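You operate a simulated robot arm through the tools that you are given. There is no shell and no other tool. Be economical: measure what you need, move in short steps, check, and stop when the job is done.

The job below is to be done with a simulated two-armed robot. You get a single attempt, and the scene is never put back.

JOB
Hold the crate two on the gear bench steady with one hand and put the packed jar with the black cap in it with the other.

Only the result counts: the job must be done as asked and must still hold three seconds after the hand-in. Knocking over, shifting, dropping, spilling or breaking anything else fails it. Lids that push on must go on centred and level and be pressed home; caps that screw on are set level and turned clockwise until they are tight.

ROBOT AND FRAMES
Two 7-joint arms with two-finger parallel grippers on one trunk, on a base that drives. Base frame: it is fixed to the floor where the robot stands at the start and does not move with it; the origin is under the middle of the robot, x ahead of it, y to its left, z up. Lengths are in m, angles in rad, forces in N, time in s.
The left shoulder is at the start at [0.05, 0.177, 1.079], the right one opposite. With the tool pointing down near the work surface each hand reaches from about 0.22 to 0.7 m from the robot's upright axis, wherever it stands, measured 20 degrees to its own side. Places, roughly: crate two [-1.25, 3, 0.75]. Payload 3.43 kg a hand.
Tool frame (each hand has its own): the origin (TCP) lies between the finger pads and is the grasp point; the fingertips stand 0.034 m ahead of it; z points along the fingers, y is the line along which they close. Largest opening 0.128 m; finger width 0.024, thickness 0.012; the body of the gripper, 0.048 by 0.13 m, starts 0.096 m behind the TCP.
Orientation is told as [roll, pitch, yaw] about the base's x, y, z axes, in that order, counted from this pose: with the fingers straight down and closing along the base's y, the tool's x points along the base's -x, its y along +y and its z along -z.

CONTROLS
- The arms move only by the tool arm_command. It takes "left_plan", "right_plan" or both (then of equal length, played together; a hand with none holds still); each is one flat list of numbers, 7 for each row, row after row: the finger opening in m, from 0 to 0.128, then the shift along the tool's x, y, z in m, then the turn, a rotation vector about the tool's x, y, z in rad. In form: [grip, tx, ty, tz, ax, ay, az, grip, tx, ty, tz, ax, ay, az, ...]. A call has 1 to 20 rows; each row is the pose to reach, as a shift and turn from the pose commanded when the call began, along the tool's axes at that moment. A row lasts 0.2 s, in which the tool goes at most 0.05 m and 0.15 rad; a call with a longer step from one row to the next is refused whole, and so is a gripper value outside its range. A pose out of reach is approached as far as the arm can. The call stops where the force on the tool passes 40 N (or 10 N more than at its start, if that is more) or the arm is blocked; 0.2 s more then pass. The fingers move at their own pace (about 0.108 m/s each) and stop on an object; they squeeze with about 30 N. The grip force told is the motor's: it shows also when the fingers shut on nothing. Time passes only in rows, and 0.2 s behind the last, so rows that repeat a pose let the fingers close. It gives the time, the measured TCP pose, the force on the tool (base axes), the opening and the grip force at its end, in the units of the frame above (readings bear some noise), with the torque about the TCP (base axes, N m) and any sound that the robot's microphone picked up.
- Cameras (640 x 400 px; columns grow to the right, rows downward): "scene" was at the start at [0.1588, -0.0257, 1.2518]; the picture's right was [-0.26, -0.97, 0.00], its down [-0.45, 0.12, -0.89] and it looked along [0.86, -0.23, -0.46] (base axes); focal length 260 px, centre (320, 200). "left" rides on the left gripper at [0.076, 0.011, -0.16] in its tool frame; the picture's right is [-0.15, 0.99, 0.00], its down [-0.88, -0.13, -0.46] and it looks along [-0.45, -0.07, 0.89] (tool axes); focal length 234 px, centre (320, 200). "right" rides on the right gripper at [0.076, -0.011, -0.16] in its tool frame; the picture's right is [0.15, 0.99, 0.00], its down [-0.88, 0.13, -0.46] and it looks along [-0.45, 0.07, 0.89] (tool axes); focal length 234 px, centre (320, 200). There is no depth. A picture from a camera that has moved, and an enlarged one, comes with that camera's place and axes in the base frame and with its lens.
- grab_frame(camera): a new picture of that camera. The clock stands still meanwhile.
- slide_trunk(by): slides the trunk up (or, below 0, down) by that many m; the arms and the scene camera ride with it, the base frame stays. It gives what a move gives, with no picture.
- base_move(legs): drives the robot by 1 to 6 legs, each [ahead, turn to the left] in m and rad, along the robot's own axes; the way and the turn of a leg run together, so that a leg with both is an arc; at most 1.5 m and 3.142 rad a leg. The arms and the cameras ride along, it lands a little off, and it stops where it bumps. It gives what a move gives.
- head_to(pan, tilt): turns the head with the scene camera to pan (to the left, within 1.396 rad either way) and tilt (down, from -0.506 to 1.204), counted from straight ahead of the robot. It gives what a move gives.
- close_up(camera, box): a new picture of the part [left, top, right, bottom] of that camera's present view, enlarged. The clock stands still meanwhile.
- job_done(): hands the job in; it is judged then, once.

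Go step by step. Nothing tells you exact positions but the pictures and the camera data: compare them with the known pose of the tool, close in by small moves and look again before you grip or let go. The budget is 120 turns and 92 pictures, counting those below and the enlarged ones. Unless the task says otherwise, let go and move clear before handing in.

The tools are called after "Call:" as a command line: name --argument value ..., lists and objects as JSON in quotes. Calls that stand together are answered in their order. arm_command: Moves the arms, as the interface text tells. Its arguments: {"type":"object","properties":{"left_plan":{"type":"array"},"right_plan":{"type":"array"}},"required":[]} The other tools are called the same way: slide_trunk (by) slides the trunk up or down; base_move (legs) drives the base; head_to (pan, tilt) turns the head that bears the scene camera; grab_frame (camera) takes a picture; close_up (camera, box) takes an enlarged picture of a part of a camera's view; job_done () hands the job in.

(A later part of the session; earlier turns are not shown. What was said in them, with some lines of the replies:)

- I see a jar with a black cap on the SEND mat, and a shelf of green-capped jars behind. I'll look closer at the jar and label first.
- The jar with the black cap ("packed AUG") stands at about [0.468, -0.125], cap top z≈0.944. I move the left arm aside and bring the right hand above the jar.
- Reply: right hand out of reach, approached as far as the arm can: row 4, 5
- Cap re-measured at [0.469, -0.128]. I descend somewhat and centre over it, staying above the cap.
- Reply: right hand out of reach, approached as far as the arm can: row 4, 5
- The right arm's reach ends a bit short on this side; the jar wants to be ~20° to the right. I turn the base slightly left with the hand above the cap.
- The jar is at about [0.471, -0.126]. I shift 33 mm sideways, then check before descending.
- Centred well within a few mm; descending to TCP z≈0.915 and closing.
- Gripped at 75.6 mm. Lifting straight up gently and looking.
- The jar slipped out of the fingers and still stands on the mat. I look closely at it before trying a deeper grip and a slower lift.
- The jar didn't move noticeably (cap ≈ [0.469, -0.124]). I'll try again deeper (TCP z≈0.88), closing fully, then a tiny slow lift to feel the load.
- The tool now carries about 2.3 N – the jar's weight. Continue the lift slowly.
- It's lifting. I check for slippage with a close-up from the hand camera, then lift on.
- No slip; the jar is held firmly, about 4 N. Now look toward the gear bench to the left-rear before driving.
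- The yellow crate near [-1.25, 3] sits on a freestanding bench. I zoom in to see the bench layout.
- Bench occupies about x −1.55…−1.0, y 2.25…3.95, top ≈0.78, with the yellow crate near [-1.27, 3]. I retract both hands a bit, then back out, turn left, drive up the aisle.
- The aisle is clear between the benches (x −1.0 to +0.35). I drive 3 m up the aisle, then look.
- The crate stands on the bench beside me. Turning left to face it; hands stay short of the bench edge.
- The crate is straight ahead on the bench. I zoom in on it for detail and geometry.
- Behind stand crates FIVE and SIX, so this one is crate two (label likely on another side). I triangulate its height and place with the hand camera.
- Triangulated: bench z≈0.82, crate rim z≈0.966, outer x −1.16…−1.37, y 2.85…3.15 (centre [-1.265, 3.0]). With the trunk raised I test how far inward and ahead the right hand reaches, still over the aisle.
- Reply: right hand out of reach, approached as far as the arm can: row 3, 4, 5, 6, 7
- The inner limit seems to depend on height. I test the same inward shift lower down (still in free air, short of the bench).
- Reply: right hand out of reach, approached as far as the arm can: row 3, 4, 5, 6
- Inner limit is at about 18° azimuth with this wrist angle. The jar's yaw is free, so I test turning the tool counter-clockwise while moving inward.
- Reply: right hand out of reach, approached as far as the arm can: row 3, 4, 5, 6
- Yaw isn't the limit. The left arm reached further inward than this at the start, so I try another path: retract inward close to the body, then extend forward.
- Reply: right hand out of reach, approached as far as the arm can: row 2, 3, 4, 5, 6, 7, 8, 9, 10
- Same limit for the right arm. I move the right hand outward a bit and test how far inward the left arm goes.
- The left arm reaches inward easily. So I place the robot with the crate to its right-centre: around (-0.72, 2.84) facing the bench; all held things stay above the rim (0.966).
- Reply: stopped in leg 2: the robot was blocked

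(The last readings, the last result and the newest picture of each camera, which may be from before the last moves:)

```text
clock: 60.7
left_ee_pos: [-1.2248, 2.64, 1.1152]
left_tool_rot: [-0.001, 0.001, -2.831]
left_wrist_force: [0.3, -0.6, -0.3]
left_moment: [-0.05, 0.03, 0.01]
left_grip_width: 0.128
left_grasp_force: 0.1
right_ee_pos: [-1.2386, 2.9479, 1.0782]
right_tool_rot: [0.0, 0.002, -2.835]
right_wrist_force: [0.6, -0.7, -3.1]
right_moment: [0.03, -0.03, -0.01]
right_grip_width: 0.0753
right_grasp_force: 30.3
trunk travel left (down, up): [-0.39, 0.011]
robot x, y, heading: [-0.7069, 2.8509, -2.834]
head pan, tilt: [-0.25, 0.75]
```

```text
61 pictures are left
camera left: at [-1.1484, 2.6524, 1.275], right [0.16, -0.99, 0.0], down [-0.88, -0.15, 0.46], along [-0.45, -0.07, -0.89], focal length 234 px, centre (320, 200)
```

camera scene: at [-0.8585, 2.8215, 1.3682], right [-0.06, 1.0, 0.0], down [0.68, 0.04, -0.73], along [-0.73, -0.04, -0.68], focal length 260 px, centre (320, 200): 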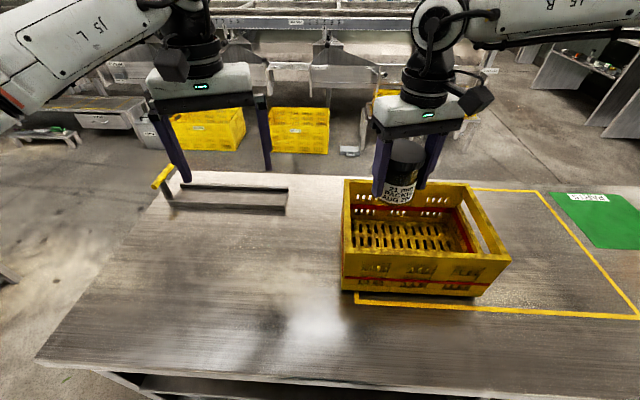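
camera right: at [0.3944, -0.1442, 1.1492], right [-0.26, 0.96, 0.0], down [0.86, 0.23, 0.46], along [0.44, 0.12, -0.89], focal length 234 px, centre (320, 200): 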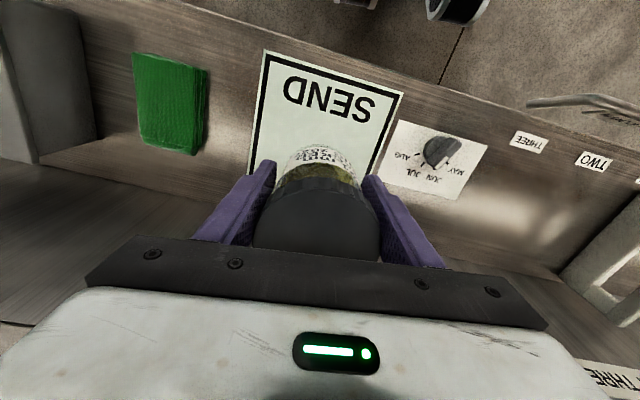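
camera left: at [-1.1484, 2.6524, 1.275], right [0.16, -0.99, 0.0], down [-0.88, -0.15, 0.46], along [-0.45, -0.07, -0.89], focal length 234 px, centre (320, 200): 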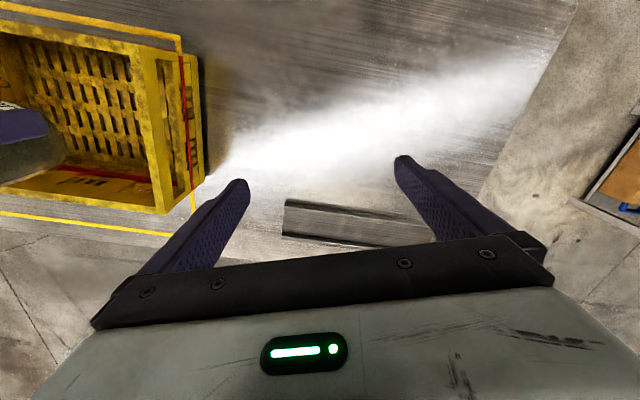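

Blocked at about x=-0.705 – close enough. I back off 3 cm and turn to face the bench squarely.

Call:
base_move --legs '[[-0.03, 0], [0, -0.308]]'

Call:
grab_frame --camera "scene"

Call:
grab_frame --camera "left"

Call:
grab_frame --camera "right"

```text
clock: 62.5
left_ee_pos: [-1.2354, 2.8132, 1.1158]
left_tool_rot: [0.001, 0.001, -3.137]
left_wrist_force: [-0.3, 0.4, 0.7]
left_moment: [-0.04, -0.02, 0.02]
left_grip_width: 0.1278
left_grasp_force: 0.1
right_ee_pos: [-1.157, 3.1131, 1.0775]
right_tool_rot: [-0.002, 0.0, -3.14]
right_wrist_force: [0.6, 0.2, -3.0]
right_moment: [-0.02, -0.08, 0.03]
right_grip_width: 0.0752
right_grasp_force: 29.9
trunk travel left (down, up): [-0.39, 0.011]
robot x, y, heading: [-0.6802, 2.8607, -3.141]
head pan, tilt: [-0.25, 0.75]
```

```text
60 pictures are left
camera scene: at [-0.8308, 2.8775, 1.3681], right [0.25, 0.97, 0.0], down [0.66, -0.17, -0.73], along [-0.71, 0.18, -0.68], focal length 260 px, centre (320, 200)
```

scene: 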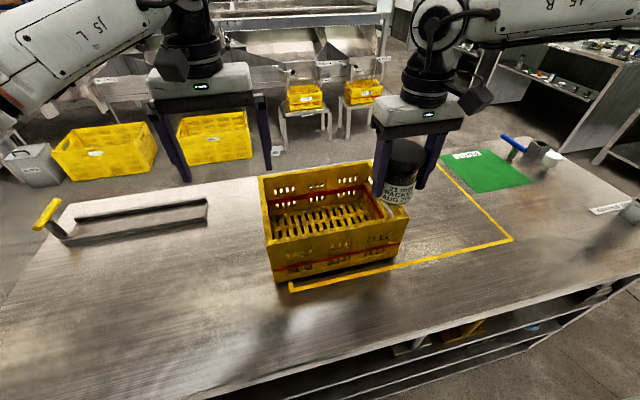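

```text
59 pictures are left
camera left: at [-1.1587, 2.8034, 1.275], right [-0.14, -0.99, 0.0], down [-0.88, 0.13, 0.46], along [-0.45, 0.06, -0.89], focal length 234 px, centre (320, 200)
```

left: 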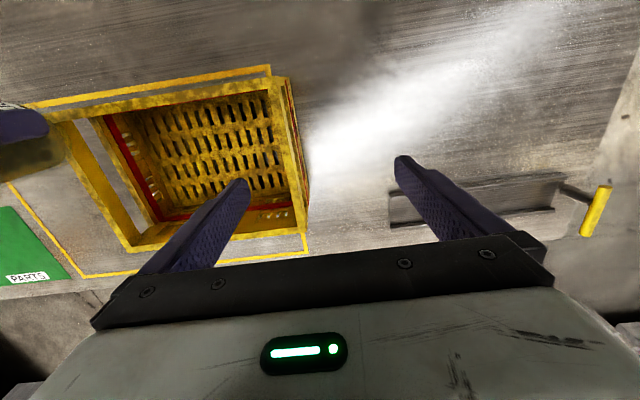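

```text
58 pictures are left
camera right: at [-1.0814, 3.1248, 1.2374], right [0.15, -0.99, 0.0], down [-0.88, -0.13, 0.46], along [-0.45, -0.07, -0.89], focal length 234 px, centre (320, 200)
```

right: 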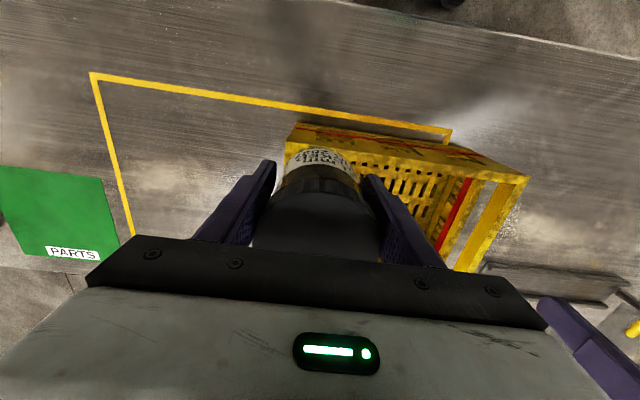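

Crate is empty with a slatted floor. I zoom into the left end wall to get its rim exactly.

Call:
close_up --camera "left" --box '[180, 60, 340, 260]'

Call:
close_up --camera "scene" --box '[240, 150, 420, 300]'

```text
2.00 times, centred on (260, 160) of left
camera zoom: at [-1.1587, 2.8034, 1.275], right [-0.14, -0.99, 0.0], down [-0.88, 0.13, 0.46], along [-0.45, 0.06, -0.89], focal length 468 px, centre (440, 280)
```

zoom: 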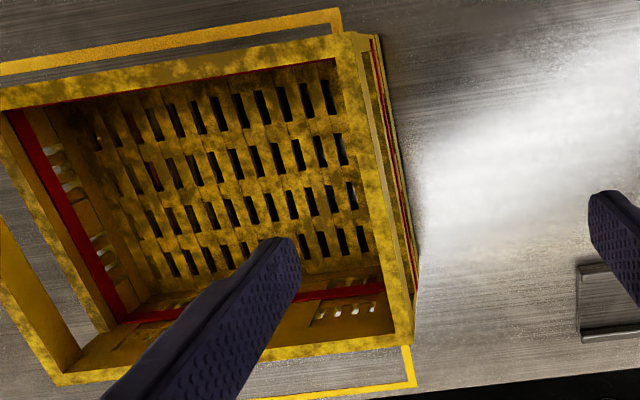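

```text
2.67 times, centred on (330, 225) of scene
camera zoom: at [-0.8308, 2.8775, 1.3681], right [0.25, 0.97, 0.0], down [0.66, -0.17, -0.73], along [-0.71, 0.18, -0.68], focal length 694 px, centre (293, 133)
```

zoom: 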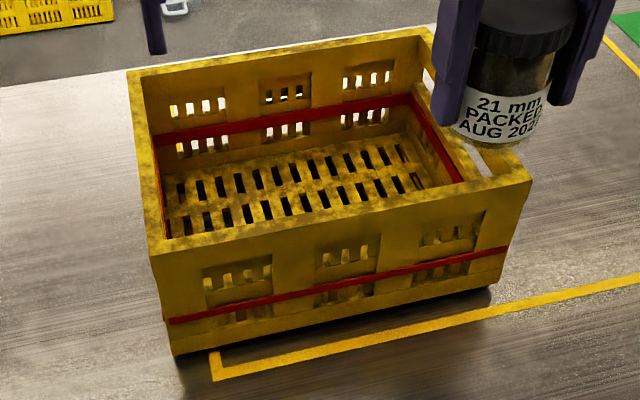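

Left wall rim spans y 2.851–2.865 (centre 2.858), x −1.15…−1.365. I bring the left hand over it, fingers half-open, tips still above the rim, and check.

Call:
arm_command --left_plan '[0.06, -0.01, -0.02, 0.03, 0, 0, 0, 0.06, -0.022, -0.045, 0.06, 0, 0, 0, 0.06, -0.022, -0.045, 0.09, 0, 0, 0, 0.06, -0.022, -0.045, 0.09, 0, 0, 0]'

Call:
grab_frame --camera "left"

Call:
grab_frame --camera "scene"

```text
clock: 63.5
left_ee_pos: [-1.2567, 2.8585, 1.025]
left_tool_rot: [-0.001, 0.0, -3.134]
left_wrist_force: [0.6, 0.7, -0.2]
left_moment: [-0.03, 0.01, -0.01]
left_grip_width: 0.0601
left_grasp_force: 0.0
right_ee_pos: [-1.1566, 3.1128, 1.0774]
right_tool_rot: [0.0, 0.001, -3.142]
right_wrist_force: [-0.2, 0.5, -3.2]
right_moment: [0.03, -0.02, 0.02]
right_grip_width: 0.0751
right_grasp_force: 30.3
trunk travel left (down, up): [-0.39, 0.011]
robot x, y, heading: [-0.681, 2.8573, -3.148]
head pan, tilt: [-0.25, 0.75]
```

```text
55 pictures are left
camera left: at [-1.1809, 2.8482, 1.1847], right [-0.14, -0.99, 0.0], down [-0.88, 0.12, 0.46], along [-0.45, 0.06, -0.89], focal length 234 px, centre (320, 200)
```

left: 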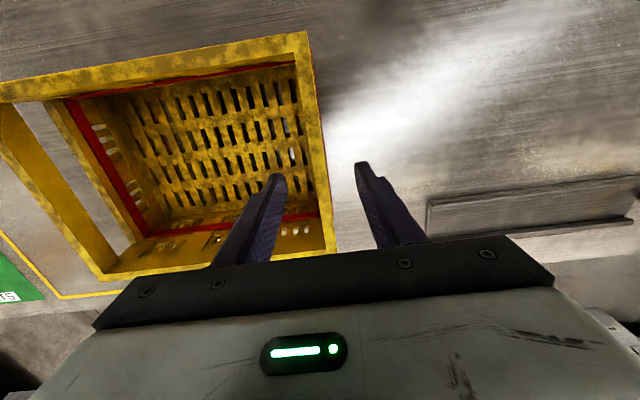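

```text
54 pictures are left
camera scene: at [-0.8308, 2.8771, 1.3681], right [0.25, 0.97, 0.0], down [0.66, -0.17, -0.73], along [-0.71, 0.18, -0.68], focal length 260 px, centre (320, 200)
```

scene: 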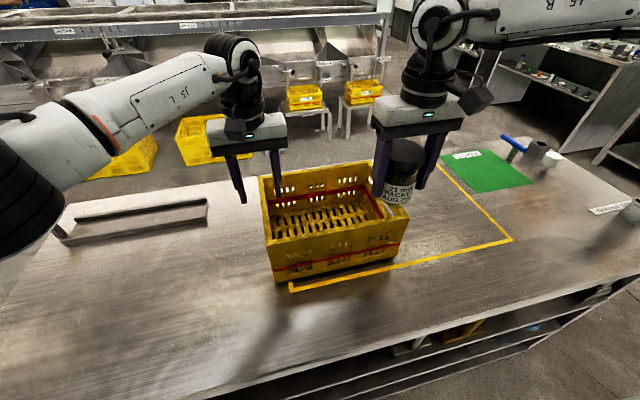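

Nearly centred. One zoom to refine before lowering over the wall.

Call:
close_up --camera "left" --box '[240, 120, 400, 220]'

```text
4.00 times, centred on (320, 170) of left
camera zoom: at [-1.1809, 2.8482, 1.1847], right [-0.14, -0.99, 0.0], down [-0.88, 0.12, 0.46], along [-0.45, 0.06, -0.89], focal length 937 px, centre (320, 320)
```

zoom: 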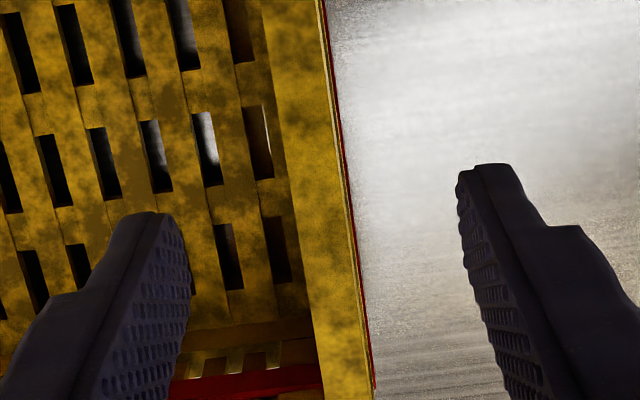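

Wall centre y≈2.859, matching the hand (2.8585). Lower so the pads straddle the rim and narrow to 26 mm.

Call:
arm_command --left_plan '[0.06, 0, 0, 0.03, 0, 0, 0, 0.06, 0, -0.0005, 0.06, 0, 0, 0, 0.06, 0, -0.0005, 0.078, 0, 0, 0, 0.026, 0, -0.0005, 0.078, 0, 0, 0, 0.026, 0, -0.0005, 0.078, 0, 0, 0]'

Call:
close_up --camera "left" --box '[200, 100, 440, 260]'

```text
clock: 64.7
left_ee_pos: [-1.2569, 2.8582, 0.9473]
left_tool_rot: [0.001, -0.001, -3.135]
left_wrist_force: [0.6, 0.0, -0.5]
left_moment: [-0.01, -0.04, 0.03]
left_grip_width: 0.0259
left_grasp_force: 0.1
right_ee_pos: [-1.1571, 3.1115, 1.0778]
right_tool_rot: [-0.001, 0.002, -3.139]
right_wrist_force: [0.2, -0.3, -3.8]
right_moment: [0.01, -0.07, -0.02]
right_grip_width: 0.0754
right_grasp_force: 30.4
trunk travel left (down, up): [-0.39, 0.011]
robot x, y, heading: [-0.6788, 2.8563, -3.137]
head pan, tilt: [-0.25, 0.75]
```

```text
2.50 times, centred on (320, 180) of left
camera zoom: at [-1.1808, 2.8476, 1.1063], right [-0.14, -0.99, 0.0], down [-0.88, 0.13, 0.46], along [-0.45, 0.06, -0.89], focal length 585 px, centre (320, 250)
```

zoom: 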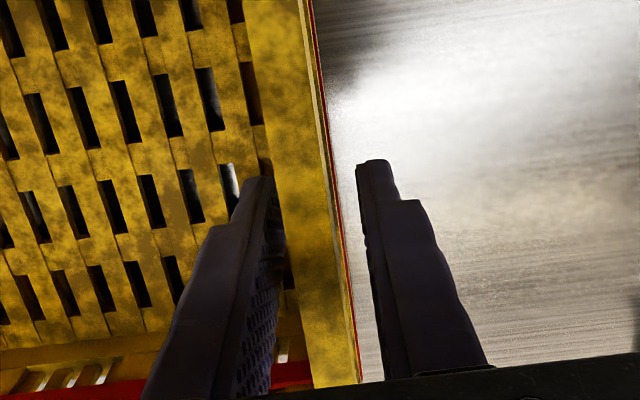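

The pads straddle the rim; I nudge 1 mm inward and close gently on the wall.

Call:
arm_command --left_plan '[0.022, 0, -0.001, 0, 0, 0, 0, 0.018, 0, -0.001, 0, 0, 0, 0, 0.016, 0, -0.001, 0, 0, 0, 0, 0.014, 0, -0.001, 0, 0, 0, 0, 0.012, 0, -0.001, 0, 0, 0, 0, 0.0, 0, -0.001, 0, 0, 0, 0, 0.0, 0, -0.001, 0, 0, 0, 0]'

Call:
grab_frame --camera "scene"

Call:
close_up --camera "left" --box '[200, 100, 440, 260]'

```text
clock: 66.3
left_ee_pos: [-1.2571, 2.86, 0.9473]
left_tool_rot: [0.001, 0.0, -3.137]
left_wrist_force: [-0.1, -0.4, 0.7]
left_moment: [0.0, 0.02, -0.15]
left_grip_width: 0.0118
left_grasp_force: 30.3
right_ee_pos: [-1.1572, 3.1111, 1.0783]
right_tool_rot: [0.002, 0.003, -3.14]
right_wrist_force: [-0.1, -1.0, -3.4]
right_moment: [-0.03, -0.02, 0.01]
right_grip_width: 0.0754
right_grasp_force: 30.1
trunk travel left (down, up): [-0.39, 0.011]
robot x, y, heading: [-0.6825, 2.8558, -3.141]
head pan, tilt: [-0.25, 0.75]
```

```text
51 pictures are left
camera scene: at [-0.8309, 2.8768, 1.3681], right [0.25, 0.97, 0.0], down [0.66, -0.17, -0.73], along [-0.71, 0.18, -0.68], focal length 260 px, centre (320, 200)
```

scene: 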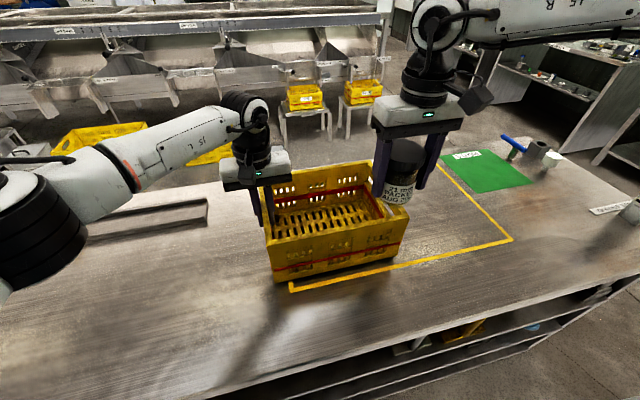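

```text
2.50 times, centred on (320, 180) of left
camera zoom: at [-1.1808, 2.8489, 1.1067], right [-0.14, -0.99, 0.0], down [-0.88, 0.13, 0.46], along [-0.45, 0.06, -0.89], focal length 585 px, centre (320, 250)
```

zoom: 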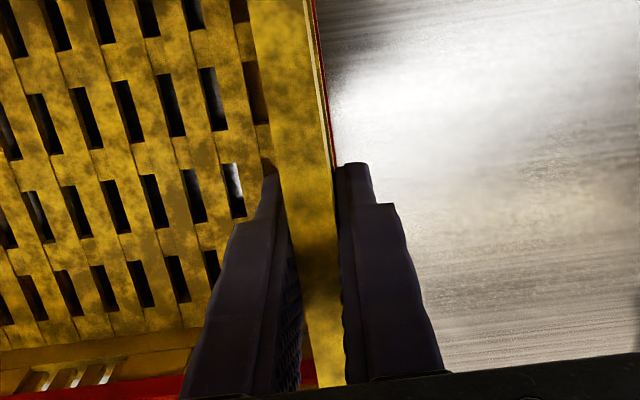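

Left hand holds the crate wall firmly (30 N) without shifting it. Now the right hand moves over the interior at height: target about [-1.23, 3.068].

Call:
arm_command --right_plan '[0, -0.018, 0.01, 0, 0, 0, 0, 0, -0.036, 0.02, 0, 0, 0, 0, 0, -0.055, 0.032, 0, 0, 0, 0, 0, -0.073, 0.043, 0, 0, 0, 0, 0, -0.073, 0.043, 0, 0, 0, 0]'

Call:
grab_frame --camera "right"

Call:
grab_frame --camera "scene"

```text
clock: 67.5
left_ee_pos: [-1.2581, 2.8596, 0.9471]
left_tool_rot: [-0.001, 0.0, -3.135]
left_wrist_force: [-0.8, -0.3, 1.2]
left_moment: [0.01, -0.14, -0.1]
left_grip_width: 0.0116
left_grasp_force: 30.2
right_ee_pos: [-1.2231, 3.075, 1.0783]
right_tool_rot: [0.001, 0.001, -3.142]
right_wrist_force: [-0.2, -0.5, -4.2]
right_moment: [-0.02, -0.04, -0.01]
right_grip_width: 0.0751
right_grasp_force: 29.9
right hand out of reach, approached as far as the arm can: row 4, 5
trunk travel left (down, up): [-0.39, 0.011]
robot x, y, heading: [-0.6818, 2.8555, -3.141]
head pan, tilt: [-0.25, 0.75]
```

```text
49 pictures are left
camera right: at [-1.1477, 3.0864, 1.2377], right [0.15, -0.99, 0.0], down [-0.88, -0.13, 0.46], along [-0.45, -0.07, -0.89], focal length 234 px, centre (320, 200)
```

right: 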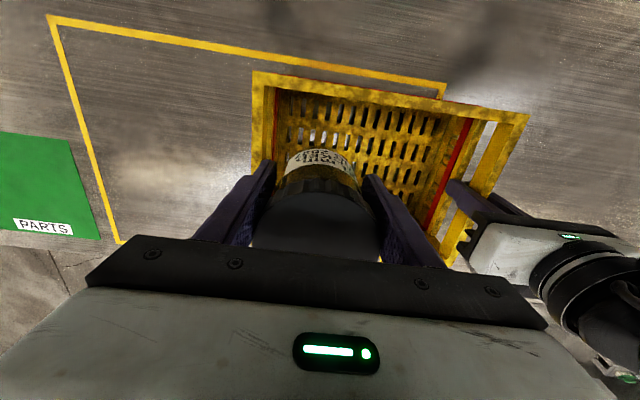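

```text
48 pictures are left
camera scene: at [-0.831, 2.8768, 1.3681], right [0.25, 0.97, 0.0], down [0.66, -0.17, -0.73], along [-0.71, 0.18, -0.68], focal length 260 px, centre (320, 200)
```

scene: 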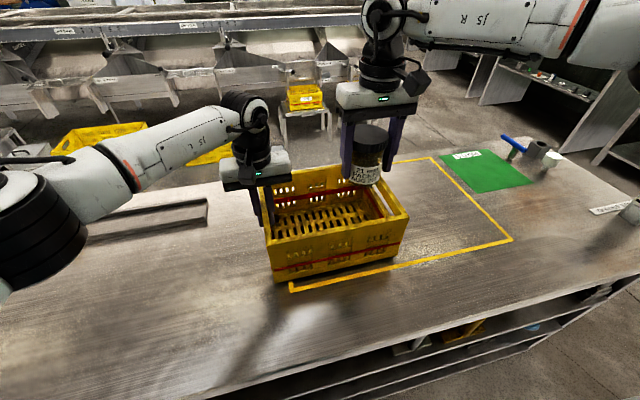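

The right hand is near its reach limit at [-1.223, 3.075], which is inside the crate outline. I check the clearance to the right wall.

Call:
close_up --camera "right" --box '[220, 60, 460, 210]'

Call:
close_up --camera "scene" --box '[250, 90, 430, 290]'

```text
2.67 times, centred on (340, 135) of right
camera zoom: at [-1.1477, 3.0864, 1.2377], right [0.15, -0.99, 0.0], down [-0.88, -0.13, 0.46], along [-0.45, -0.07, -0.89], focal length 624 px, centre (267, 373)
```

zoom: 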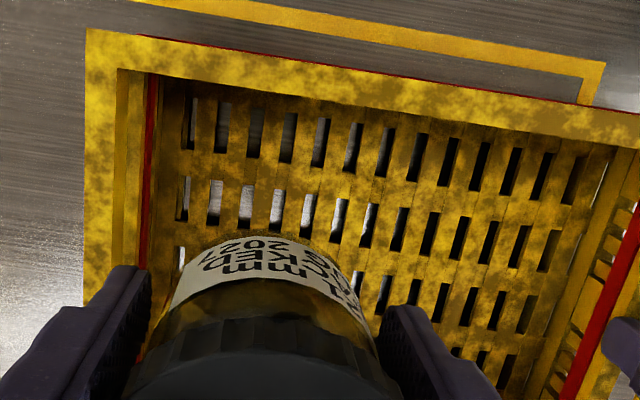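

```text
2.00 times, centred on (340, 190) of scene
camera zoom: at [-0.831, 2.8768, 1.3681], right [0.25, 0.97, 0.0], down [0.66, -0.17, -0.73], along [-0.71, 0.18, -0.68], focal length 521 px, centre (280, 220)
```

zoom: 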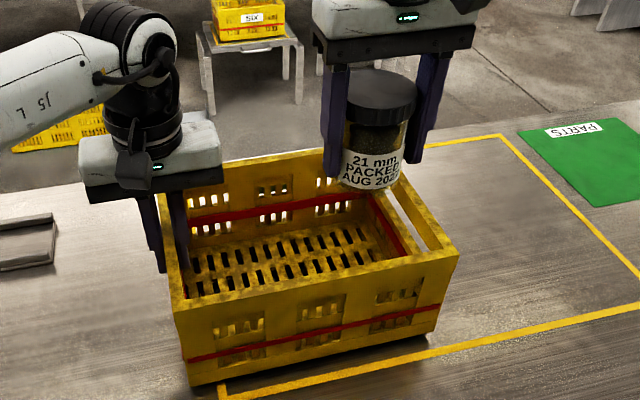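

Inner right wall y≈3.142, near inner wall x≈−1.161: fingers have ~17 mm clearance. Descending into the crate to just above the floor.

Call:
arm_command --right_plan '[0, 0, 0, 0.03, 0, 0, 0, 0, 0, 0, 0.065, 0, 0, 0, 0, 0, 0, 0.1, 0, 0, 0, 0, 0, 0, 0.13, 0, 0, 0, 0, 0, 0, 0.155, 0, 0, 0, 0, 0, 0, 0.155, 0, 0, 0]'

Call:
close_up --camera "scene" --box '[250, 90, 430, 290]'

Call:
grab_frame --camera "right"

```text
clock: 68.7
left_ee_pos: [-1.2565, 2.8588, 0.9473]
left_tool_rot: [-0.001, 0.0, -3.129]
left_wrist_force: [-2.1, 1.3, 0.1]
left_moment: [-0.3, -0.01, 0.37]
left_grip_width: 0.0118
left_grasp_force: 29.5
right_ee_pos: [-1.2044, 3.0895, 0.9604]
right_tool_rot: [0.005, -0.026, -3.141]
right_wrist_force: [7.6, -2.4, 18.2]
right_moment: [1.2, -0.26, -0.39]
right_grip_width: 0.0751
right_grasp_force: 30.0
right hand out of reach, approached as far as the arm can: row 2, 3, 4, 5
trunk travel left (down, up): [-0.39, 0.011]
robot x, y, heading: [-0.681, 2.8619, -3.141]
head pan, tilt: [-0.25, 0.75]
stopped in row 5 (right hand): the force on the tool passed its limit (the readings are from after the stop); the commanded pose is now the measured one
```

```text
2.00 times, centred on (340, 190) of scene
camera zoom: at [-0.8293, 2.8757, 1.3687], right [0.25, 0.97, 0.0], down [0.66, -0.17, -0.73], along [-0.71, 0.18, -0.68], focal length 521 px, centre (280, 220)
```

zoom: 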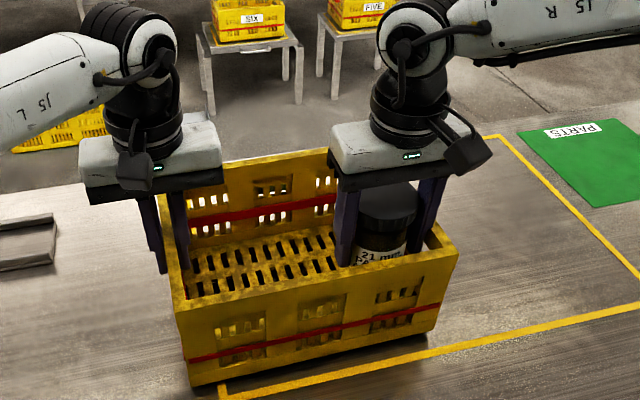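

```text
44 pictures are left
camera right: at [-1.1246, 3.1023, 1.1176], right [0.15, -0.99, 0.0], down [-0.87, -0.13, 0.48], along [-0.47, -0.07, -0.88], focal length 234 px, centre (320, 200)
```

right: 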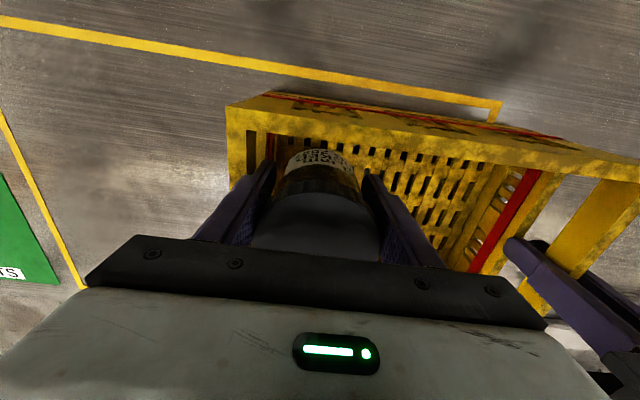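

The reach limit slid the right hand toward the wall and it touched the rim, so I lift it straight out while the left holds the crate. I'll then reposition the robot for better reach.

Call:
arm_command --right_plan '[0, 0, 0, -0.015, 0, 0, 0, 0, 0, 0.003, -0.04, 0, 0, 0, 0, 0, 0.005, -0.075, 0, 0, 0, 0, 0, 0.005, -0.11, 0, 0, 0, 0, 0, 0.005, -0.145, 0, 0, 0]'

Call:
grab_frame --camera "right"

Call:
close_up --camera "scene" --box '[250, 90, 430, 290]'

```text
clock: 69.9
left_ee_pos: [-1.2562, 2.8602, 0.9474]
left_tool_rot: [-0.002, 0.0, -3.134]
left_wrist_force: [-2.1, -2.3, 13.1]
left_moment: [0.04, 0.34, 0.15]
left_grip_width: 0.0117
left_grasp_force: 29.9
right_ee_pos: [-1.2007, 3.0877, 1.1032]
right_tool_rot: [0.003, -0.022, -3.14]
right_wrist_force: [0.2, 0.2, -4.1]
right_moment: [-0.01, -0.05, -0.01]
right_grip_width: 0.0754
right_grasp_force: 30.0
trunk travel left (down, up): [-0.39, 0.011]
robot x, y, heading: [-0.6823, 2.8571, -3.134]
head pan, tilt: [-0.25, 0.75]
```

```text
43 pictures are left
camera right: at [-1.1217, 3.0998, 1.2612], right [0.15, -0.99, 0.0], down [-0.87, -0.13, 0.48], along [-0.47, -0.07, -0.88], focal length 234 px, centre (320, 200)
```

right: 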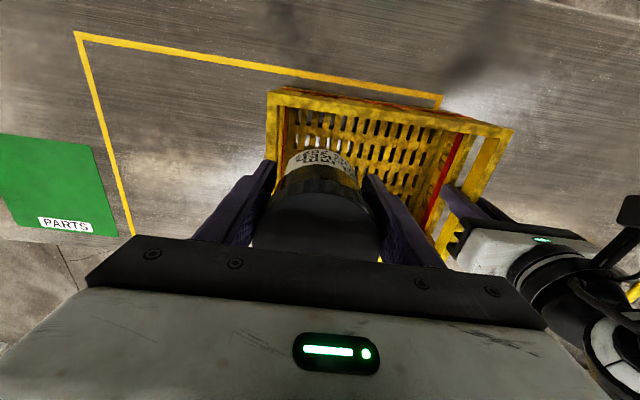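

```text
2.00 times, centred on (340, 190) of scene
camera zoom: at [-0.8301, 2.8767, 1.3683], right [0.25, 0.97, 0.0], down [0.66, -0.17, -0.73], along [-0.71, 0.18, -0.68], focal length 521 px, centre (280, 220)
```

zoom: 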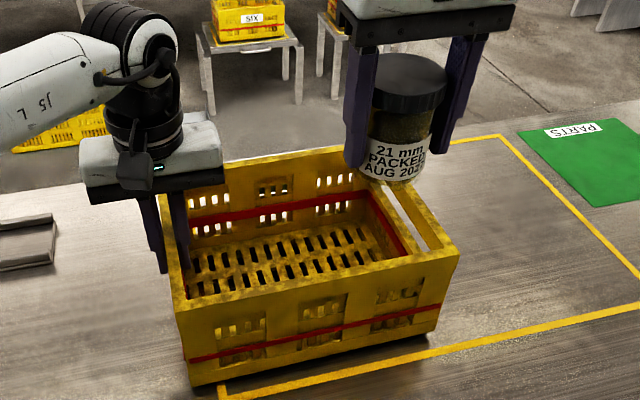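

Crate undisturbed. I release the left grip, lift both hands high, then lower the trunk 0.12 (better relative height) and shift the robot ~3 cm to −y.

Call:
arm_command --left_plan '[0.03, 0, 0, 0, 0, 0, 0, 0.05, 0, 0, 0, 0, 0, 0, 0.05, 0, 0, -0.03, 0, 0, 0, 0.05, 0, 0, -0.075, 0, 0, 0, 0.05, 0, 0, -0.12, 0, 0, 0, 0.05, 0, 0, -0.165, 0, 0, 0, 0.05, 0, 0, -0.21, 0, 0, 0, 0.05, 0, 0, -0.25, 0, 0, 0]' --right_plan '[0, 0, 0, 0, 0, 0, 0, 0, 0, 0, 0, 0, 0, 0, 0, 0, 0, -0.01, 0, 0.01, 0, 0, 0, 0, -0.03, 0, 0.022, 0, 0, 0, 0, -0.05, 0, 0.022, 0, 0, 0, 0, -0.07, 0, 0.022, 0, 0, 0, 0, -0.09, 0, 0.022, 0, 0, 0, 0, -0.1, 0, 0.022, 0]'

Call:
slide_trunk --by -0.12

Call:
grab_frame --camera "scene"

```text
clock: 71.7
left_ee_pos: [-1.2517, 2.8573, 1.1927]
left_tool_rot: [-0.001, 0.002, -3.129]
left_wrist_force: [0.9, 0.0, 0.2]
left_moment: [0.02, 0.03, 0.01]
left_grip_width: 0.05
left_grasp_force: 0.0
left hand out of reach, approached as far as the arm can: row 8
right_ee_pos: [-1.1991, 3.0874, 1.2015]
right_tool_rot: [0.004, -0.002, -3.139]
right_wrist_force: [-0.2, -0.4, -3.1]
right_moment: [0.0, -0.07, 0.03]
right_grip_width: 0.0756
right_grasp_force: 30.1
trunk travel left (down, up): [-0.39, 0.011]
robot x, y, heading: [-0.6771, 2.8602, -3.143]
head pan, tilt: [-0.25, 0.75]
```

```text
clock: 73.2
left_ee_pos: [-1.2528, 2.8573, 1.0731]
left_tool_rot: [-0.004, 0.0, -3.129]
left_wrist_force: [0.5, 0.2, -0.1]
left_moment: [-0.01, -0.02, 0.02]
left_grip_width: 0.0499
left_grasp_force: 0.0
right_ee_pos: [-1.1997, 3.0861, 1.0807]
right_tool_rot: [0.004, -0.002, -3.137]
right_wrist_force: [0.4, 0.7, -2.9]
right_moment: [0.0, -0.02, -0.02]
right_grip_width: 0.0752
right_grasp_force: 30.4
trunk travel left (down, up): [-0.27, 0.131]
robot x, y, heading: [-0.6829, 2.8581, -3.141]
head pan, tilt: [-0.25, 0.75]
```

```text
41 pictures are left
camera scene: at [-0.8309, 2.8769, 1.2482], right [0.25, 0.97, 0.0], down [0.66, -0.17, -0.73], along [-0.71, 0.18, -0.68], focal length 260 px, centre (320, 200)
```

scene: 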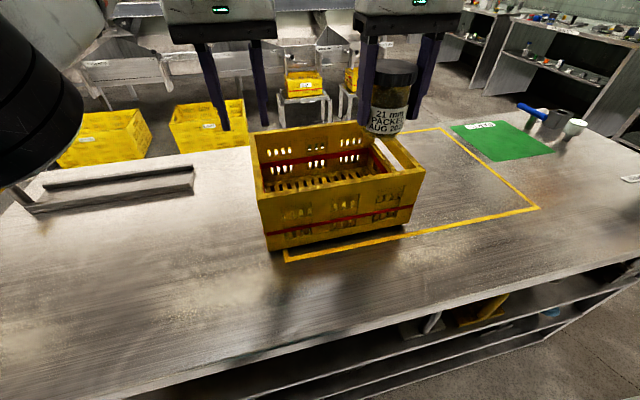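

Crate is undisturbed. Now a small dog-leg to shift the robot ~3 cm to −y.

Call:
base_move --legs '[[0, -0.2], [-0.14, 0], [0, 0.2], [0.145, 0]]'

Call:
grab_frame --camera "right"

Call:
grab_frame --camera "left"

```text
clock: 77.0
left_ee_pos: [-1.2601, 2.8312, 1.0735]
left_tool_rot: [-0.003, 0.001, -3.13]
left_wrist_force: [0.6, -0.4, -0.4]
left_moment: [-0.01, -0.04, -0.02]
left_grip_width: 0.0502
left_grasp_force: 0.0
right_ee_pos: [-1.208, 3.0592, 1.0818]
right_tool_rot: [0.004, -0.001, -3.14]
right_wrist_force: [0.1, 0.7, -4.1]
right_moment: [0.04, -0.05, -0.02]
right_grip_width: 0.0755
right_grasp_force: 30.1
trunk travel left (down, up): [-0.27, 0.131]
robot x, y, heading: [-0.6894, 2.8333, -3.142]
head pan, tilt: [-0.25, 0.75]
```

```text
40 pictures are left
camera right: at [-1.1318, 3.0722, 1.2406], right [0.15, -0.99, 0.0], down [-0.88, -0.13, 0.46], along [-0.45, -0.07, -0.89], focal length 234 px, centre (320, 200)
```

right: 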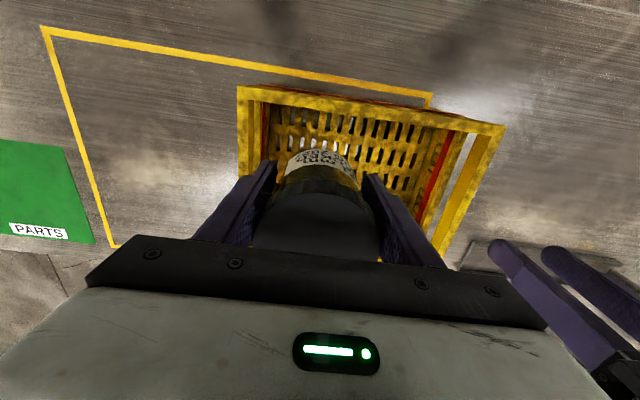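

```text
39 pictures are left
camera left: at [-1.1835, 2.8201, 1.2322], right [-0.14, -0.99, 0.0], down [-0.88, 0.12, 0.45], along [-0.45, 0.06, -0.89], focal length 234 px, centre (320, 200)
```

left: 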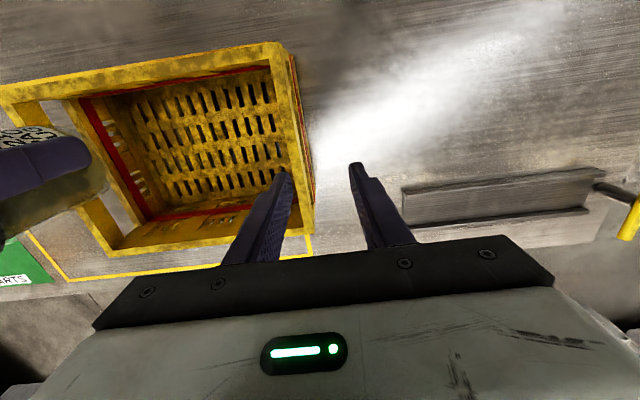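

Both hands are placed well. I align the left over the wall (still above) and the right over the interior.

Call:
arm_command --left_plan '[0.06, 0, -0.014, 0.01, 0, 0, 0, 0.06, 0, -0.028, 0.03, 0, 0, 0, 0.06, 0, -0.028, 0.05, 0, 0, 0, 0.06, 0, -0.028, 0.05, 0, 0, 0]' --right_plan '[0, -0.011, -0.004, 0, 0, 0, 0, 0, -0.022, -0.007, 0, 0, 0, 0, 0, -0.022, -0.007, 0, 0, 0, 0, 0, -0.022, -0.007, 0, 0, 0, 0]'

Call:
close_up --camera "left" --box '[240, 120, 400, 220]'

```text
clock: 78.0
left_ee_pos: [-1.2583, 2.859, 1.0214]
left_tool_rot: [-0.002, 0.001, -3.129]
left_wrist_force: [0.7, 0.6, 0.4]
left_moment: [0.03, -0.03, -0.04]
left_grip_width: 0.0602
left_grasp_force: 0.2
left hand out of reach, approached as far as the arm can: row 1
right_ee_pos: [-1.2166, 3.0671, 1.081]
right_tool_rot: [0.005, -0.001, -3.139]
right_wrist_force: [0.3, -0.6, -2.9]
right_moment: [0.0, -0.02, 0.01]
right_grip_width: 0.0754
right_grasp_force: 29.8
right hand out of reach, approached as far as the arm can: row 2, 3, 4
trunk travel left (down, up): [-0.27, 0.131]
robot x, y, heading: [-0.6887, 2.8303, -3.139]
head pan, tilt: [-0.25, 0.75]
```

```text
4.00 times, centred on (320, 170) of left
camera zoom: at [-1.1824, 2.8491, 1.1812], right [-0.14, -0.99, 0.0], down [-0.88, 0.12, 0.45], along [-0.45, 0.06, -0.89], focal length 937 px, centre (320, 320)
```

zoom: 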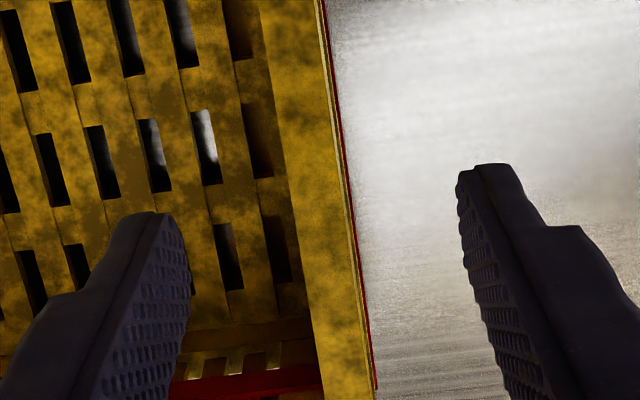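

Same alignment as before. Lower the left hand and close on the wall again.

Call:
arm_command --left_plan '[0.06, 0, 0, 0.03, 0, 0, 0, 0.06, 0, -0.001, 0.06, 0, 0, 0, 0.05, 0, -0.001, 0.075, 0, 0, 0, 0.03, 0, -0.001, 0.075, 0, 0, 0, 0.02, 0, -0.001, 0.075, 0, 0, 0, 0.016, 0, -0.001, 0.075, 0, 0, 0, 0.013, 0, -0.001, 0.075, 0, 0, 0, 0.0, 0, -0.001, 0.075, 0, 0, 0, 0.0, 0, -0.001, 0.075, 0, 0, 0]'

Call:
grab_frame --camera "scene"

```text
clock: 80.0
left_ee_pos: [-1.2589, 2.8586, 0.9474]
left_tool_rot: [-0.001, 0.0, -3.13]
left_wrist_force: [0.2, -0.4, 0.5]
left_moment: [-0.16, 0.03, -0.13]
left_grip_width: 0.0117
left_grasp_force: 29.5
right_ee_pos: [-1.2173, 3.0656, 1.0817]
right_tool_rot: [0.004, -0.001, -3.14]
right_wrist_force: [1.0, 0.4, -3.2]
right_moment: [0.0, -0.06, -0.01]
right_grip_width: 0.0754
right_grasp_force: 29.7
trunk travel left (down, up): [-0.27, 0.131]
robot x, y, heading: [-0.6903, 2.8321, -3.137]
head pan, tilt: [-0.25, 0.75]
```

```text
37 pictures are left
camera scene: at [-0.8384, 2.8495, 1.2481], right [0.25, 0.97, 0.0], down [0.66, -0.17, -0.73], along [-0.71, 0.18, -0.68], focal length 260 px, centre (320, 200)
```

scene: 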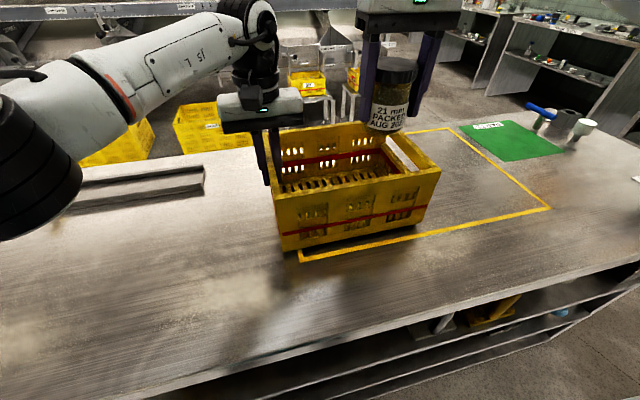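

Crate held again. Right hand descends in short stages, watching its position.

Call:
arm_command --right_plan '[0, 0, 0, 0.02, 0, 0, 0, 0, 0, 0, 0.045, 0, 0, 0, 0, 0, 0, 0.045, 0, 0, 0]'

```text
clock: 80.8
left_ee_pos: [-1.2597, 2.8598, 0.9477]
left_tool_rot: [-0.004, 0.003, -3.132]
left_wrist_force: [0.3, 0.2, -0.4]
left_moment: [-0.16, 0.06, -0.1]
left_grip_width: 0.0119
left_grasp_force: 30.0
right_ee_pos: [-1.2183, 3.0667, 1.0347]
right_tool_rot: [0.002, -0.001, -3.141]
right_wrist_force: [0.2, 0.6, -2.9]
right_moment: [0.02, -0.06, -0.03]
right_grip_width: 0.0754
right_grasp_force: 30.5
trunk travel left (down, up): [-0.27, 0.131]
robot x, y, heading: [-0.6847, 2.8327, -3.143]
head pan, tilt: [-0.25, 0.75]
```

Tracking well. Continue down to z≈0.93 with 1 cm further forward.

Call:
arm_command --right_plan '[0, -0.005, 0.002, 0.025, 0, 0, 0, 0, -0.01, 0.004, 0.05, 0, 0, 0, 0, -0.01, 0.004, 0.08, 0, 0, 0, 0, -0.01, 0.004, 0.105, 0, 0, 0, 0, -0.01, 0.004, 0.105, 0, 0, 0]'

Call:
grab_frame --camera "right"

Call:
close_up --camera "scene" --box '[250, 70, 460, 270]'

```text
clock: 82.0
left_ee_pos: [-1.2585, 2.8606, 0.9471]
left_tool_rot: [-0.003, 0.001, -3.129]
left_wrist_force: [-0.9, 1.6, 0.4]
left_moment: [-0.21, -0.13, -0.05]
left_grip_width: 0.0117
left_grasp_force: 29.9
right_ee_pos: [-1.2276, 3.0609, 0.9308]
right_tool_rot: [0.003, -0.002, -3.138]
right_wrist_force: [0.3, -0.3, -2.8]
right_moment: [-0.01, -0.07, -0.02]
right_grip_width: 0.0753
right_grasp_force: 29.8
trunk travel left (down, up): [-0.27, 0.131]
robot x, y, heading: [-0.6909, 2.8335, -3.142]
head pan, tilt: [-0.25, 0.75]
```

```text
36 pictures are left
camera right: at [-1.1521, 3.0738, 1.0897], right [0.15, -0.99, 0.0], down [-0.88, -0.13, 0.46], along [-0.45, -0.07, -0.89], focal length 234 px, centre (320, 200)
```

right: 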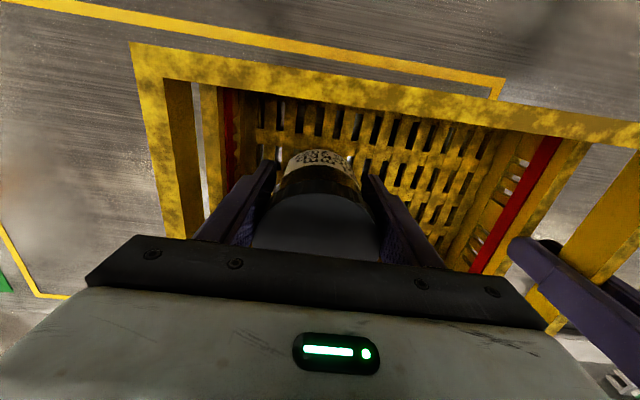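

```text
2.00 times, centred on (355, 170) of scene
camera zoom: at [-0.8385, 2.8495, 1.2481], right [0.25, 0.97, 0.0], down [0.66, -0.17, -0.73], along [-0.71, 0.18, -0.68], focal length 521 px, centre (250, 260)
```

zoom: 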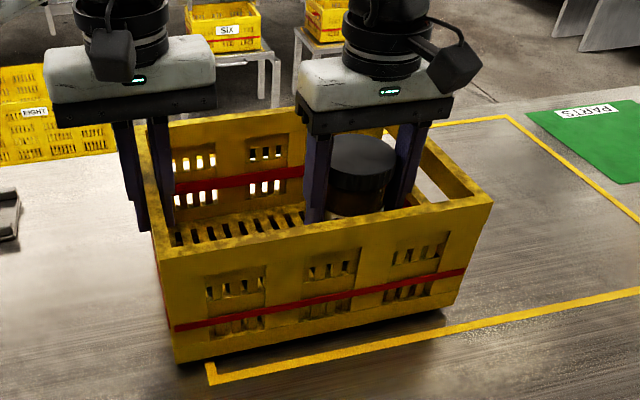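

Jar is well inside with clearance all around. Lowering slowly to find the floor.

Call:
arm_command --right_plan '[0, 0, 0, 0.005, 0, 0, 0, 0, 0, 0, 0.01, 0, 0, 0, 0, 0, 0, 0.015, 0, 0, 0, 0, 0, 0, 0.02, 0, 0, 0]'

```text
clock: 83.0
left_ee_pos: [-1.2582, 2.8616, 0.9484]
left_tool_rot: [-0.003, 0.003, -3.128]
left_wrist_force: [-0.4, 1.3, 0.0]
left_moment: [-0.16, -0.04, -0.08]
left_grip_width: 0.0119
left_grasp_force: 30.3
right_ee_pos: [-1.2282, 3.0615, 0.9108]
right_tool_rot: [0.004, -0.002, -3.14]
right_wrist_force: [0.1, -0.1, -2.7]
right_moment: [0.02, -0.03, -0.01]
right_grip_width: 0.0752
right_grasp_force: 30.1
trunk travel left (down, up): [-0.27, 0.131]
robot x, y, heading: [-0.6911, 2.8313, -3.14]
head pan, tilt: [-0.25, 0.75]
```

Call:
arm_command --right_plan '[0, 0, 0, 0.002, 0, 0, 0, 0, 0, 0, 0.004, 0, 0, 0, 0, 0, 0, 0.006, 0, 0, 0]'

```text
clock: 83.8
left_ee_pos: [-1.2591, 2.8602, 0.9479]
left_tool_rot: [-0.003, 0.001, -3.13]
left_wrist_force: [0.1, 0.7, -0.6]
left_moment: [-0.19, 0.03, -0.01]
left_grip_width: 0.0119
left_grasp_force: 30.2
right_ee_pos: [-1.2272, 3.0613, 0.9045]
right_tool_rot: [0.003, -0.002, -3.139]
right_wrist_force: [-0.7, 0.4, -3.5]
right_moment: [-0.02, -0.03, -0.03]
right_grip_width: 0.0753
right_grasp_force: 30.1
trunk travel left (down, up): [-0.27, 0.131]
robot x, y, heading: [-0.6883, 2.8357, -3.139]
head pan, tilt: [-0.25, 0.75]
```

No contact yet; continuing in 2 mm steps.

Call:
arm_command --right_plan '[0, 0, 0, 0.002, 0, 0, 0, 0, 0, 0, 0.004, 0, 0, 0]'

```text
clock: 84.4
left_ee_pos: [-1.2598, 2.86, 0.9467]
left_tool_rot: [-0.004, 0.0, -3.13]
left_wrist_force: [-0.1, 0.9, 0.2]
left_moment: [-0.16, -0.02, -0.04]
left_grip_width: 0.0115
left_grasp_force: 30.4
right_ee_pos: [-1.2272, 3.0624, 0.9012]
right_tool_rot: [0.003, -0.002, -3.139]
right_wrist_force: [1.1, 0.3, -3.3]
right_moment: [0.04, -0.04, 0.0]
right_grip_width: 0.0754
right_grasp_force: 30.6
trunk travel left (down, up): [-0.27, 0.131]
robot x, y, heading: [-0.6907, 2.8282, -3.138]
head pan, tilt: [-0.25, 0.75]
```

Call:
arm_command --right_plan '[0, 0, 0, 0.002, 0, 0, 0, 0, 0, 0, 0.004, 0, 0, 0]'

```text
clock: 85.0
left_ee_pos: [-1.2582, 2.8604, 0.9481]
left_tool_rot: [-0.004, 0.002, -3.129]
left_wrist_force: [-1.5, 0.8, -0.5]
left_moment: [-0.18, -0.11, 0.03]
left_grip_width: 0.0117
left_grasp_force: 30.4
right_ee_pos: [-1.2283, 3.0606, 0.8976]
right_tool_rot: [0.004, -0.002, -3.141]
right_wrist_force: [1.2, 0.2, 0.8]
right_moment: [0.07, 0.08, -0.04]
right_grip_width: 0.0753
right_grasp_force: 29.9
trunk travel left (down, up): [-0.27, 0.131]
robot x, y, heading: [-0.6881, 2.835, -3.14]
head pan, tilt: [-0.25, 0.75]
```

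The floor is reached (load gone to +0.8 N). I open the right fingers modestly and look.

Call:
arm_command --right_plan '[0.078, 0, 0, 0, 0, 0, 0, 0.084, 0, 0, 0, 0, 0, 0, 0.09, 0, 0, 0, 0, 0, 0, 0.09, 0, 0, 0, 0, 0, 0]'

Call:
grab_frame --camera "right"

```text
clock: 86.0
left_ee_pos: [-1.2583, 2.8602, 0.9481]
left_tool_rot: [-0.004, 0.001, -3.129]
left_wrist_force: [0.5, -0.6, 0.5]
left_moment: [-0.17, 0.06, 0.01]
left_grip_width: 0.0118
left_grasp_force: 30.1
right_ee_pos: [-1.2275, 3.062, 0.8973]
right_tool_rot: [0.004, -0.002, -3.141]
right_wrist_force: [0.4, 0.2, -0.7]
right_moment: [0.01, 0.0, -0.01]
right_grip_width: 0.0899
right_grasp_force: 0.1
trunk travel left (down, up): [-0.27, 0.131]
robot x, y, heading: [-0.6887, 2.8298, -3.138]
head pan, tilt: [-0.25, 0.75]
```

```text
34 pictures are left
camera right: at [-1.1518, 3.0741, 1.0568], right [0.15, -0.99, 0.0], down [-0.88, -0.13, 0.46], along [-0.45, -0.07, -0.89], focal length 234 px, centre (320, 200)
```

right: 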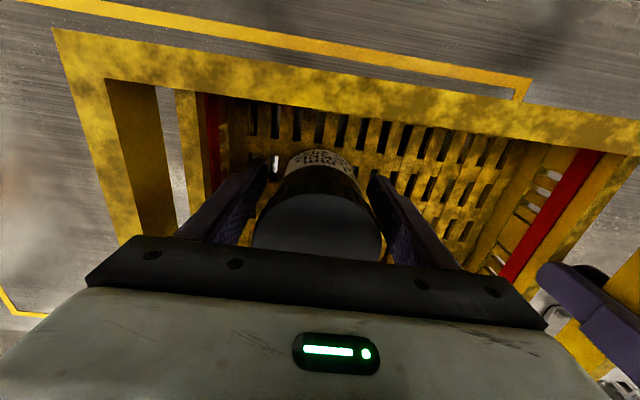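

Jar stands free between the open fingers. Lifting the right hand straight out.

Call:
arm_command --right_plan '[0.09, 0, 0, -0.015, 0, 0, 0, 0.09, 0, 0, -0.04, 0, 0, 0, 0.09, 0, 0, -0.07, 0, 0, 0, 0.09, 0, 0, -0.1, 0, 0, 0, 0.09, 0.01, 0, -0.13, 0, 0, 0, 0.09, 0.02, -0.005, -0.16, 0, 0, 0]'

Call:
grab_frame --camera "right"

Call:
grab_frame --camera "scene"

```text
clock: 87.4
left_ee_pos: [-1.2588, 2.8592, 0.9479]
left_tool_rot: [-0.003, 0.002, -3.129]
left_wrist_force: [0.4, -1.1, 0.3]
left_moment: [0.02, 0.13, -0.11]
left_grip_width: 0.0116
left_grasp_force: 30.4
right_ee_pos: [-1.2066, 3.0669, 1.0584]
right_tool_rot: [0.003, 0.001, -3.136]
right_wrist_force: [0.0, -0.4, 0.5]
right_moment: [0.03, -0.03, 0.0]
right_grip_width: 0.0899
right_grasp_force: 0.0
trunk travel left (down, up): [-0.27, 0.131]
robot x, y, heading: [-0.6907, 2.8298, -3.14]
head pan, tilt: [-0.25, 0.75]
```

```text
33 pictures are left
camera right: at [-1.1312, 3.0792, 1.2179], right [0.15, -0.99, 0.0], down [-0.88, -0.13, 0.46], along [-0.45, -0.07, -0.89], focal length 234 px, centre (320, 200)
```

right: 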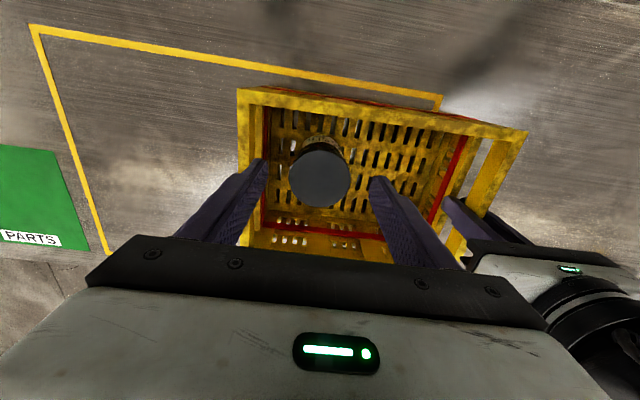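

```text
32 pictures are left
camera scene: at [-0.8381, 2.8493, 1.2481], right [0.25, 0.97, 0.0], down [0.66, -0.17, -0.73], along [-0.71, 0.18, -0.68], focal length 260 px, centre (320, 200)
```

scene: 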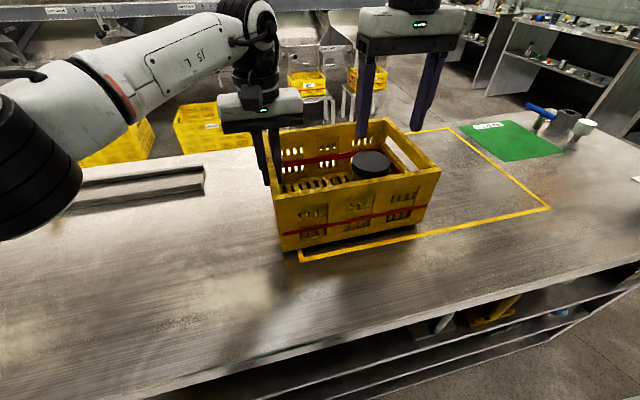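

The jar stands upright in the crate. Now the left hand lets go and lifts clear.

Call:
arm_command --left_plan '[0.02, 0, 0, 0, 0, 0, 0, 0.035, 0, 0, 0, 0, 0, 0, 0.05, 0, 0, 0, 0, 0, 0, 0.05, 0, 0, -0.02, 0, 0, 0, 0.05, 0, 0, -0.05, 0, 0, 0, 0.05, 0, 0, -0.08, 0, 0, 0, 0.05, 0.02, 0.01, -0.11, 0, 0, 0, 0.05, 0.06, 0.03, -0.12, 0, 0, 0]'

Call:
base_move --legs '[[-0.25, 0]]'

Call:
grab_frame --camera "scene"

```text
clock: 89.2
left_ee_pos: [-1.1978, 2.8294, 1.0687]
left_tool_rot: [-0.003, 0.0, -3.129]
left_wrist_force: [-0.8, 0.5, -0.7]
left_moment: [0.02, 0.03, 0.0]
left_grip_width: 0.0501
left_grasp_force: 0.0
right_ee_pos: [-1.2063, 3.0658, 1.0585]
right_tool_rot: [0.003, 0.0, -3.138]
right_wrist_force: [0.7, -0.3, -0.3]
right_moment: [0.01, -0.01, 0.0]
right_grip_width: 0.0899
right_grasp_force: 0.0
trunk travel left (down, up): [-0.27, 0.131]
robot x, y, heading: [-0.6902, 2.8296, -3.135]
head pan, tilt: [-0.25, 0.75]
```

```text
clock: 91.0
left_ee_pos: [-0.9508, 2.8309, 1.0675]
left_tool_rot: [-0.004, 0.001, -3.13]
left_wrist_force: [0.1, -0.3, 0.5]
left_moment: [0.02, 0.03, -0.01]
left_grip_width: 0.0498
left_grasp_force: 0.0
right_ee_pos: [-0.9591, 3.0672, 1.0589]
right_tool_rot: [0.002, -0.002, -3.139]
right_wrist_force: [0.3, 0.4, 0.0]
right_moment: [0.01, 0.0, -0.02]
right_grip_width: 0.0901
right_grasp_force: 0.1
trunk travel left (down, up): [-0.27, 0.131]
robot x, y, heading: [-0.4385, 2.8282, -3.144]
head pan, tilt: [-0.25, 0.75]
```

```text
31 pictures are left
camera scene: at [-0.5902, 2.8497, 1.2483], right [0.25, 0.97, 0.0], down [0.66, -0.17, -0.73], along [-0.71, 0.18, -0.68], focal length 260 px, centre (320, 200)
```

scene: 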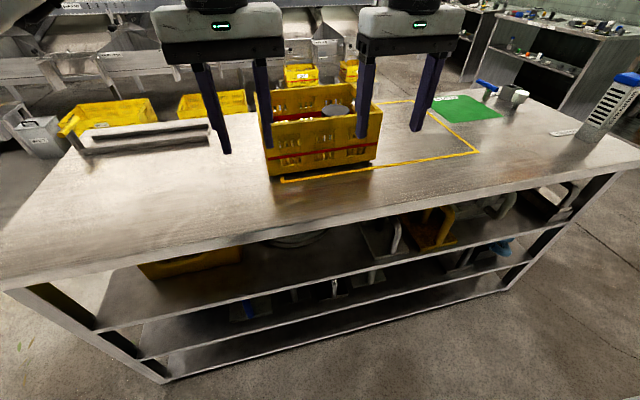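

The crate is in its place with the black-capped jar standing in it, and both hands are clear. Handing in.

Call:
job_done

```text
The job is handed in.
```

I held crate two by its left wall with the left hand and set the packed jar with the black cap upright inside it with the right. I then released both hands, backed clear and handed in.

- **First grip slipped:** my first grip on the jar slid off. The jar stayed standing on the mat, and the second grip held.
- **Touch on the crate:** during the first try at lowering the jar, the right hand met the crate with about 18 N. I lifted out, let go of the crate, repositioned the robot and gripped the wall again. I saw no shift of the crate in the pictures.
- **Robot bumped:** while moving into place, the robot was blocked once, probably by the bench edge. Nothing looked moved afterwards.
- **Crate label:** I never saw a "TWO" label. I took it as crate two because it was the only crate on the bench top at the place you gave, and the labelled ones behind were FIVE, SIX and EIGHT.
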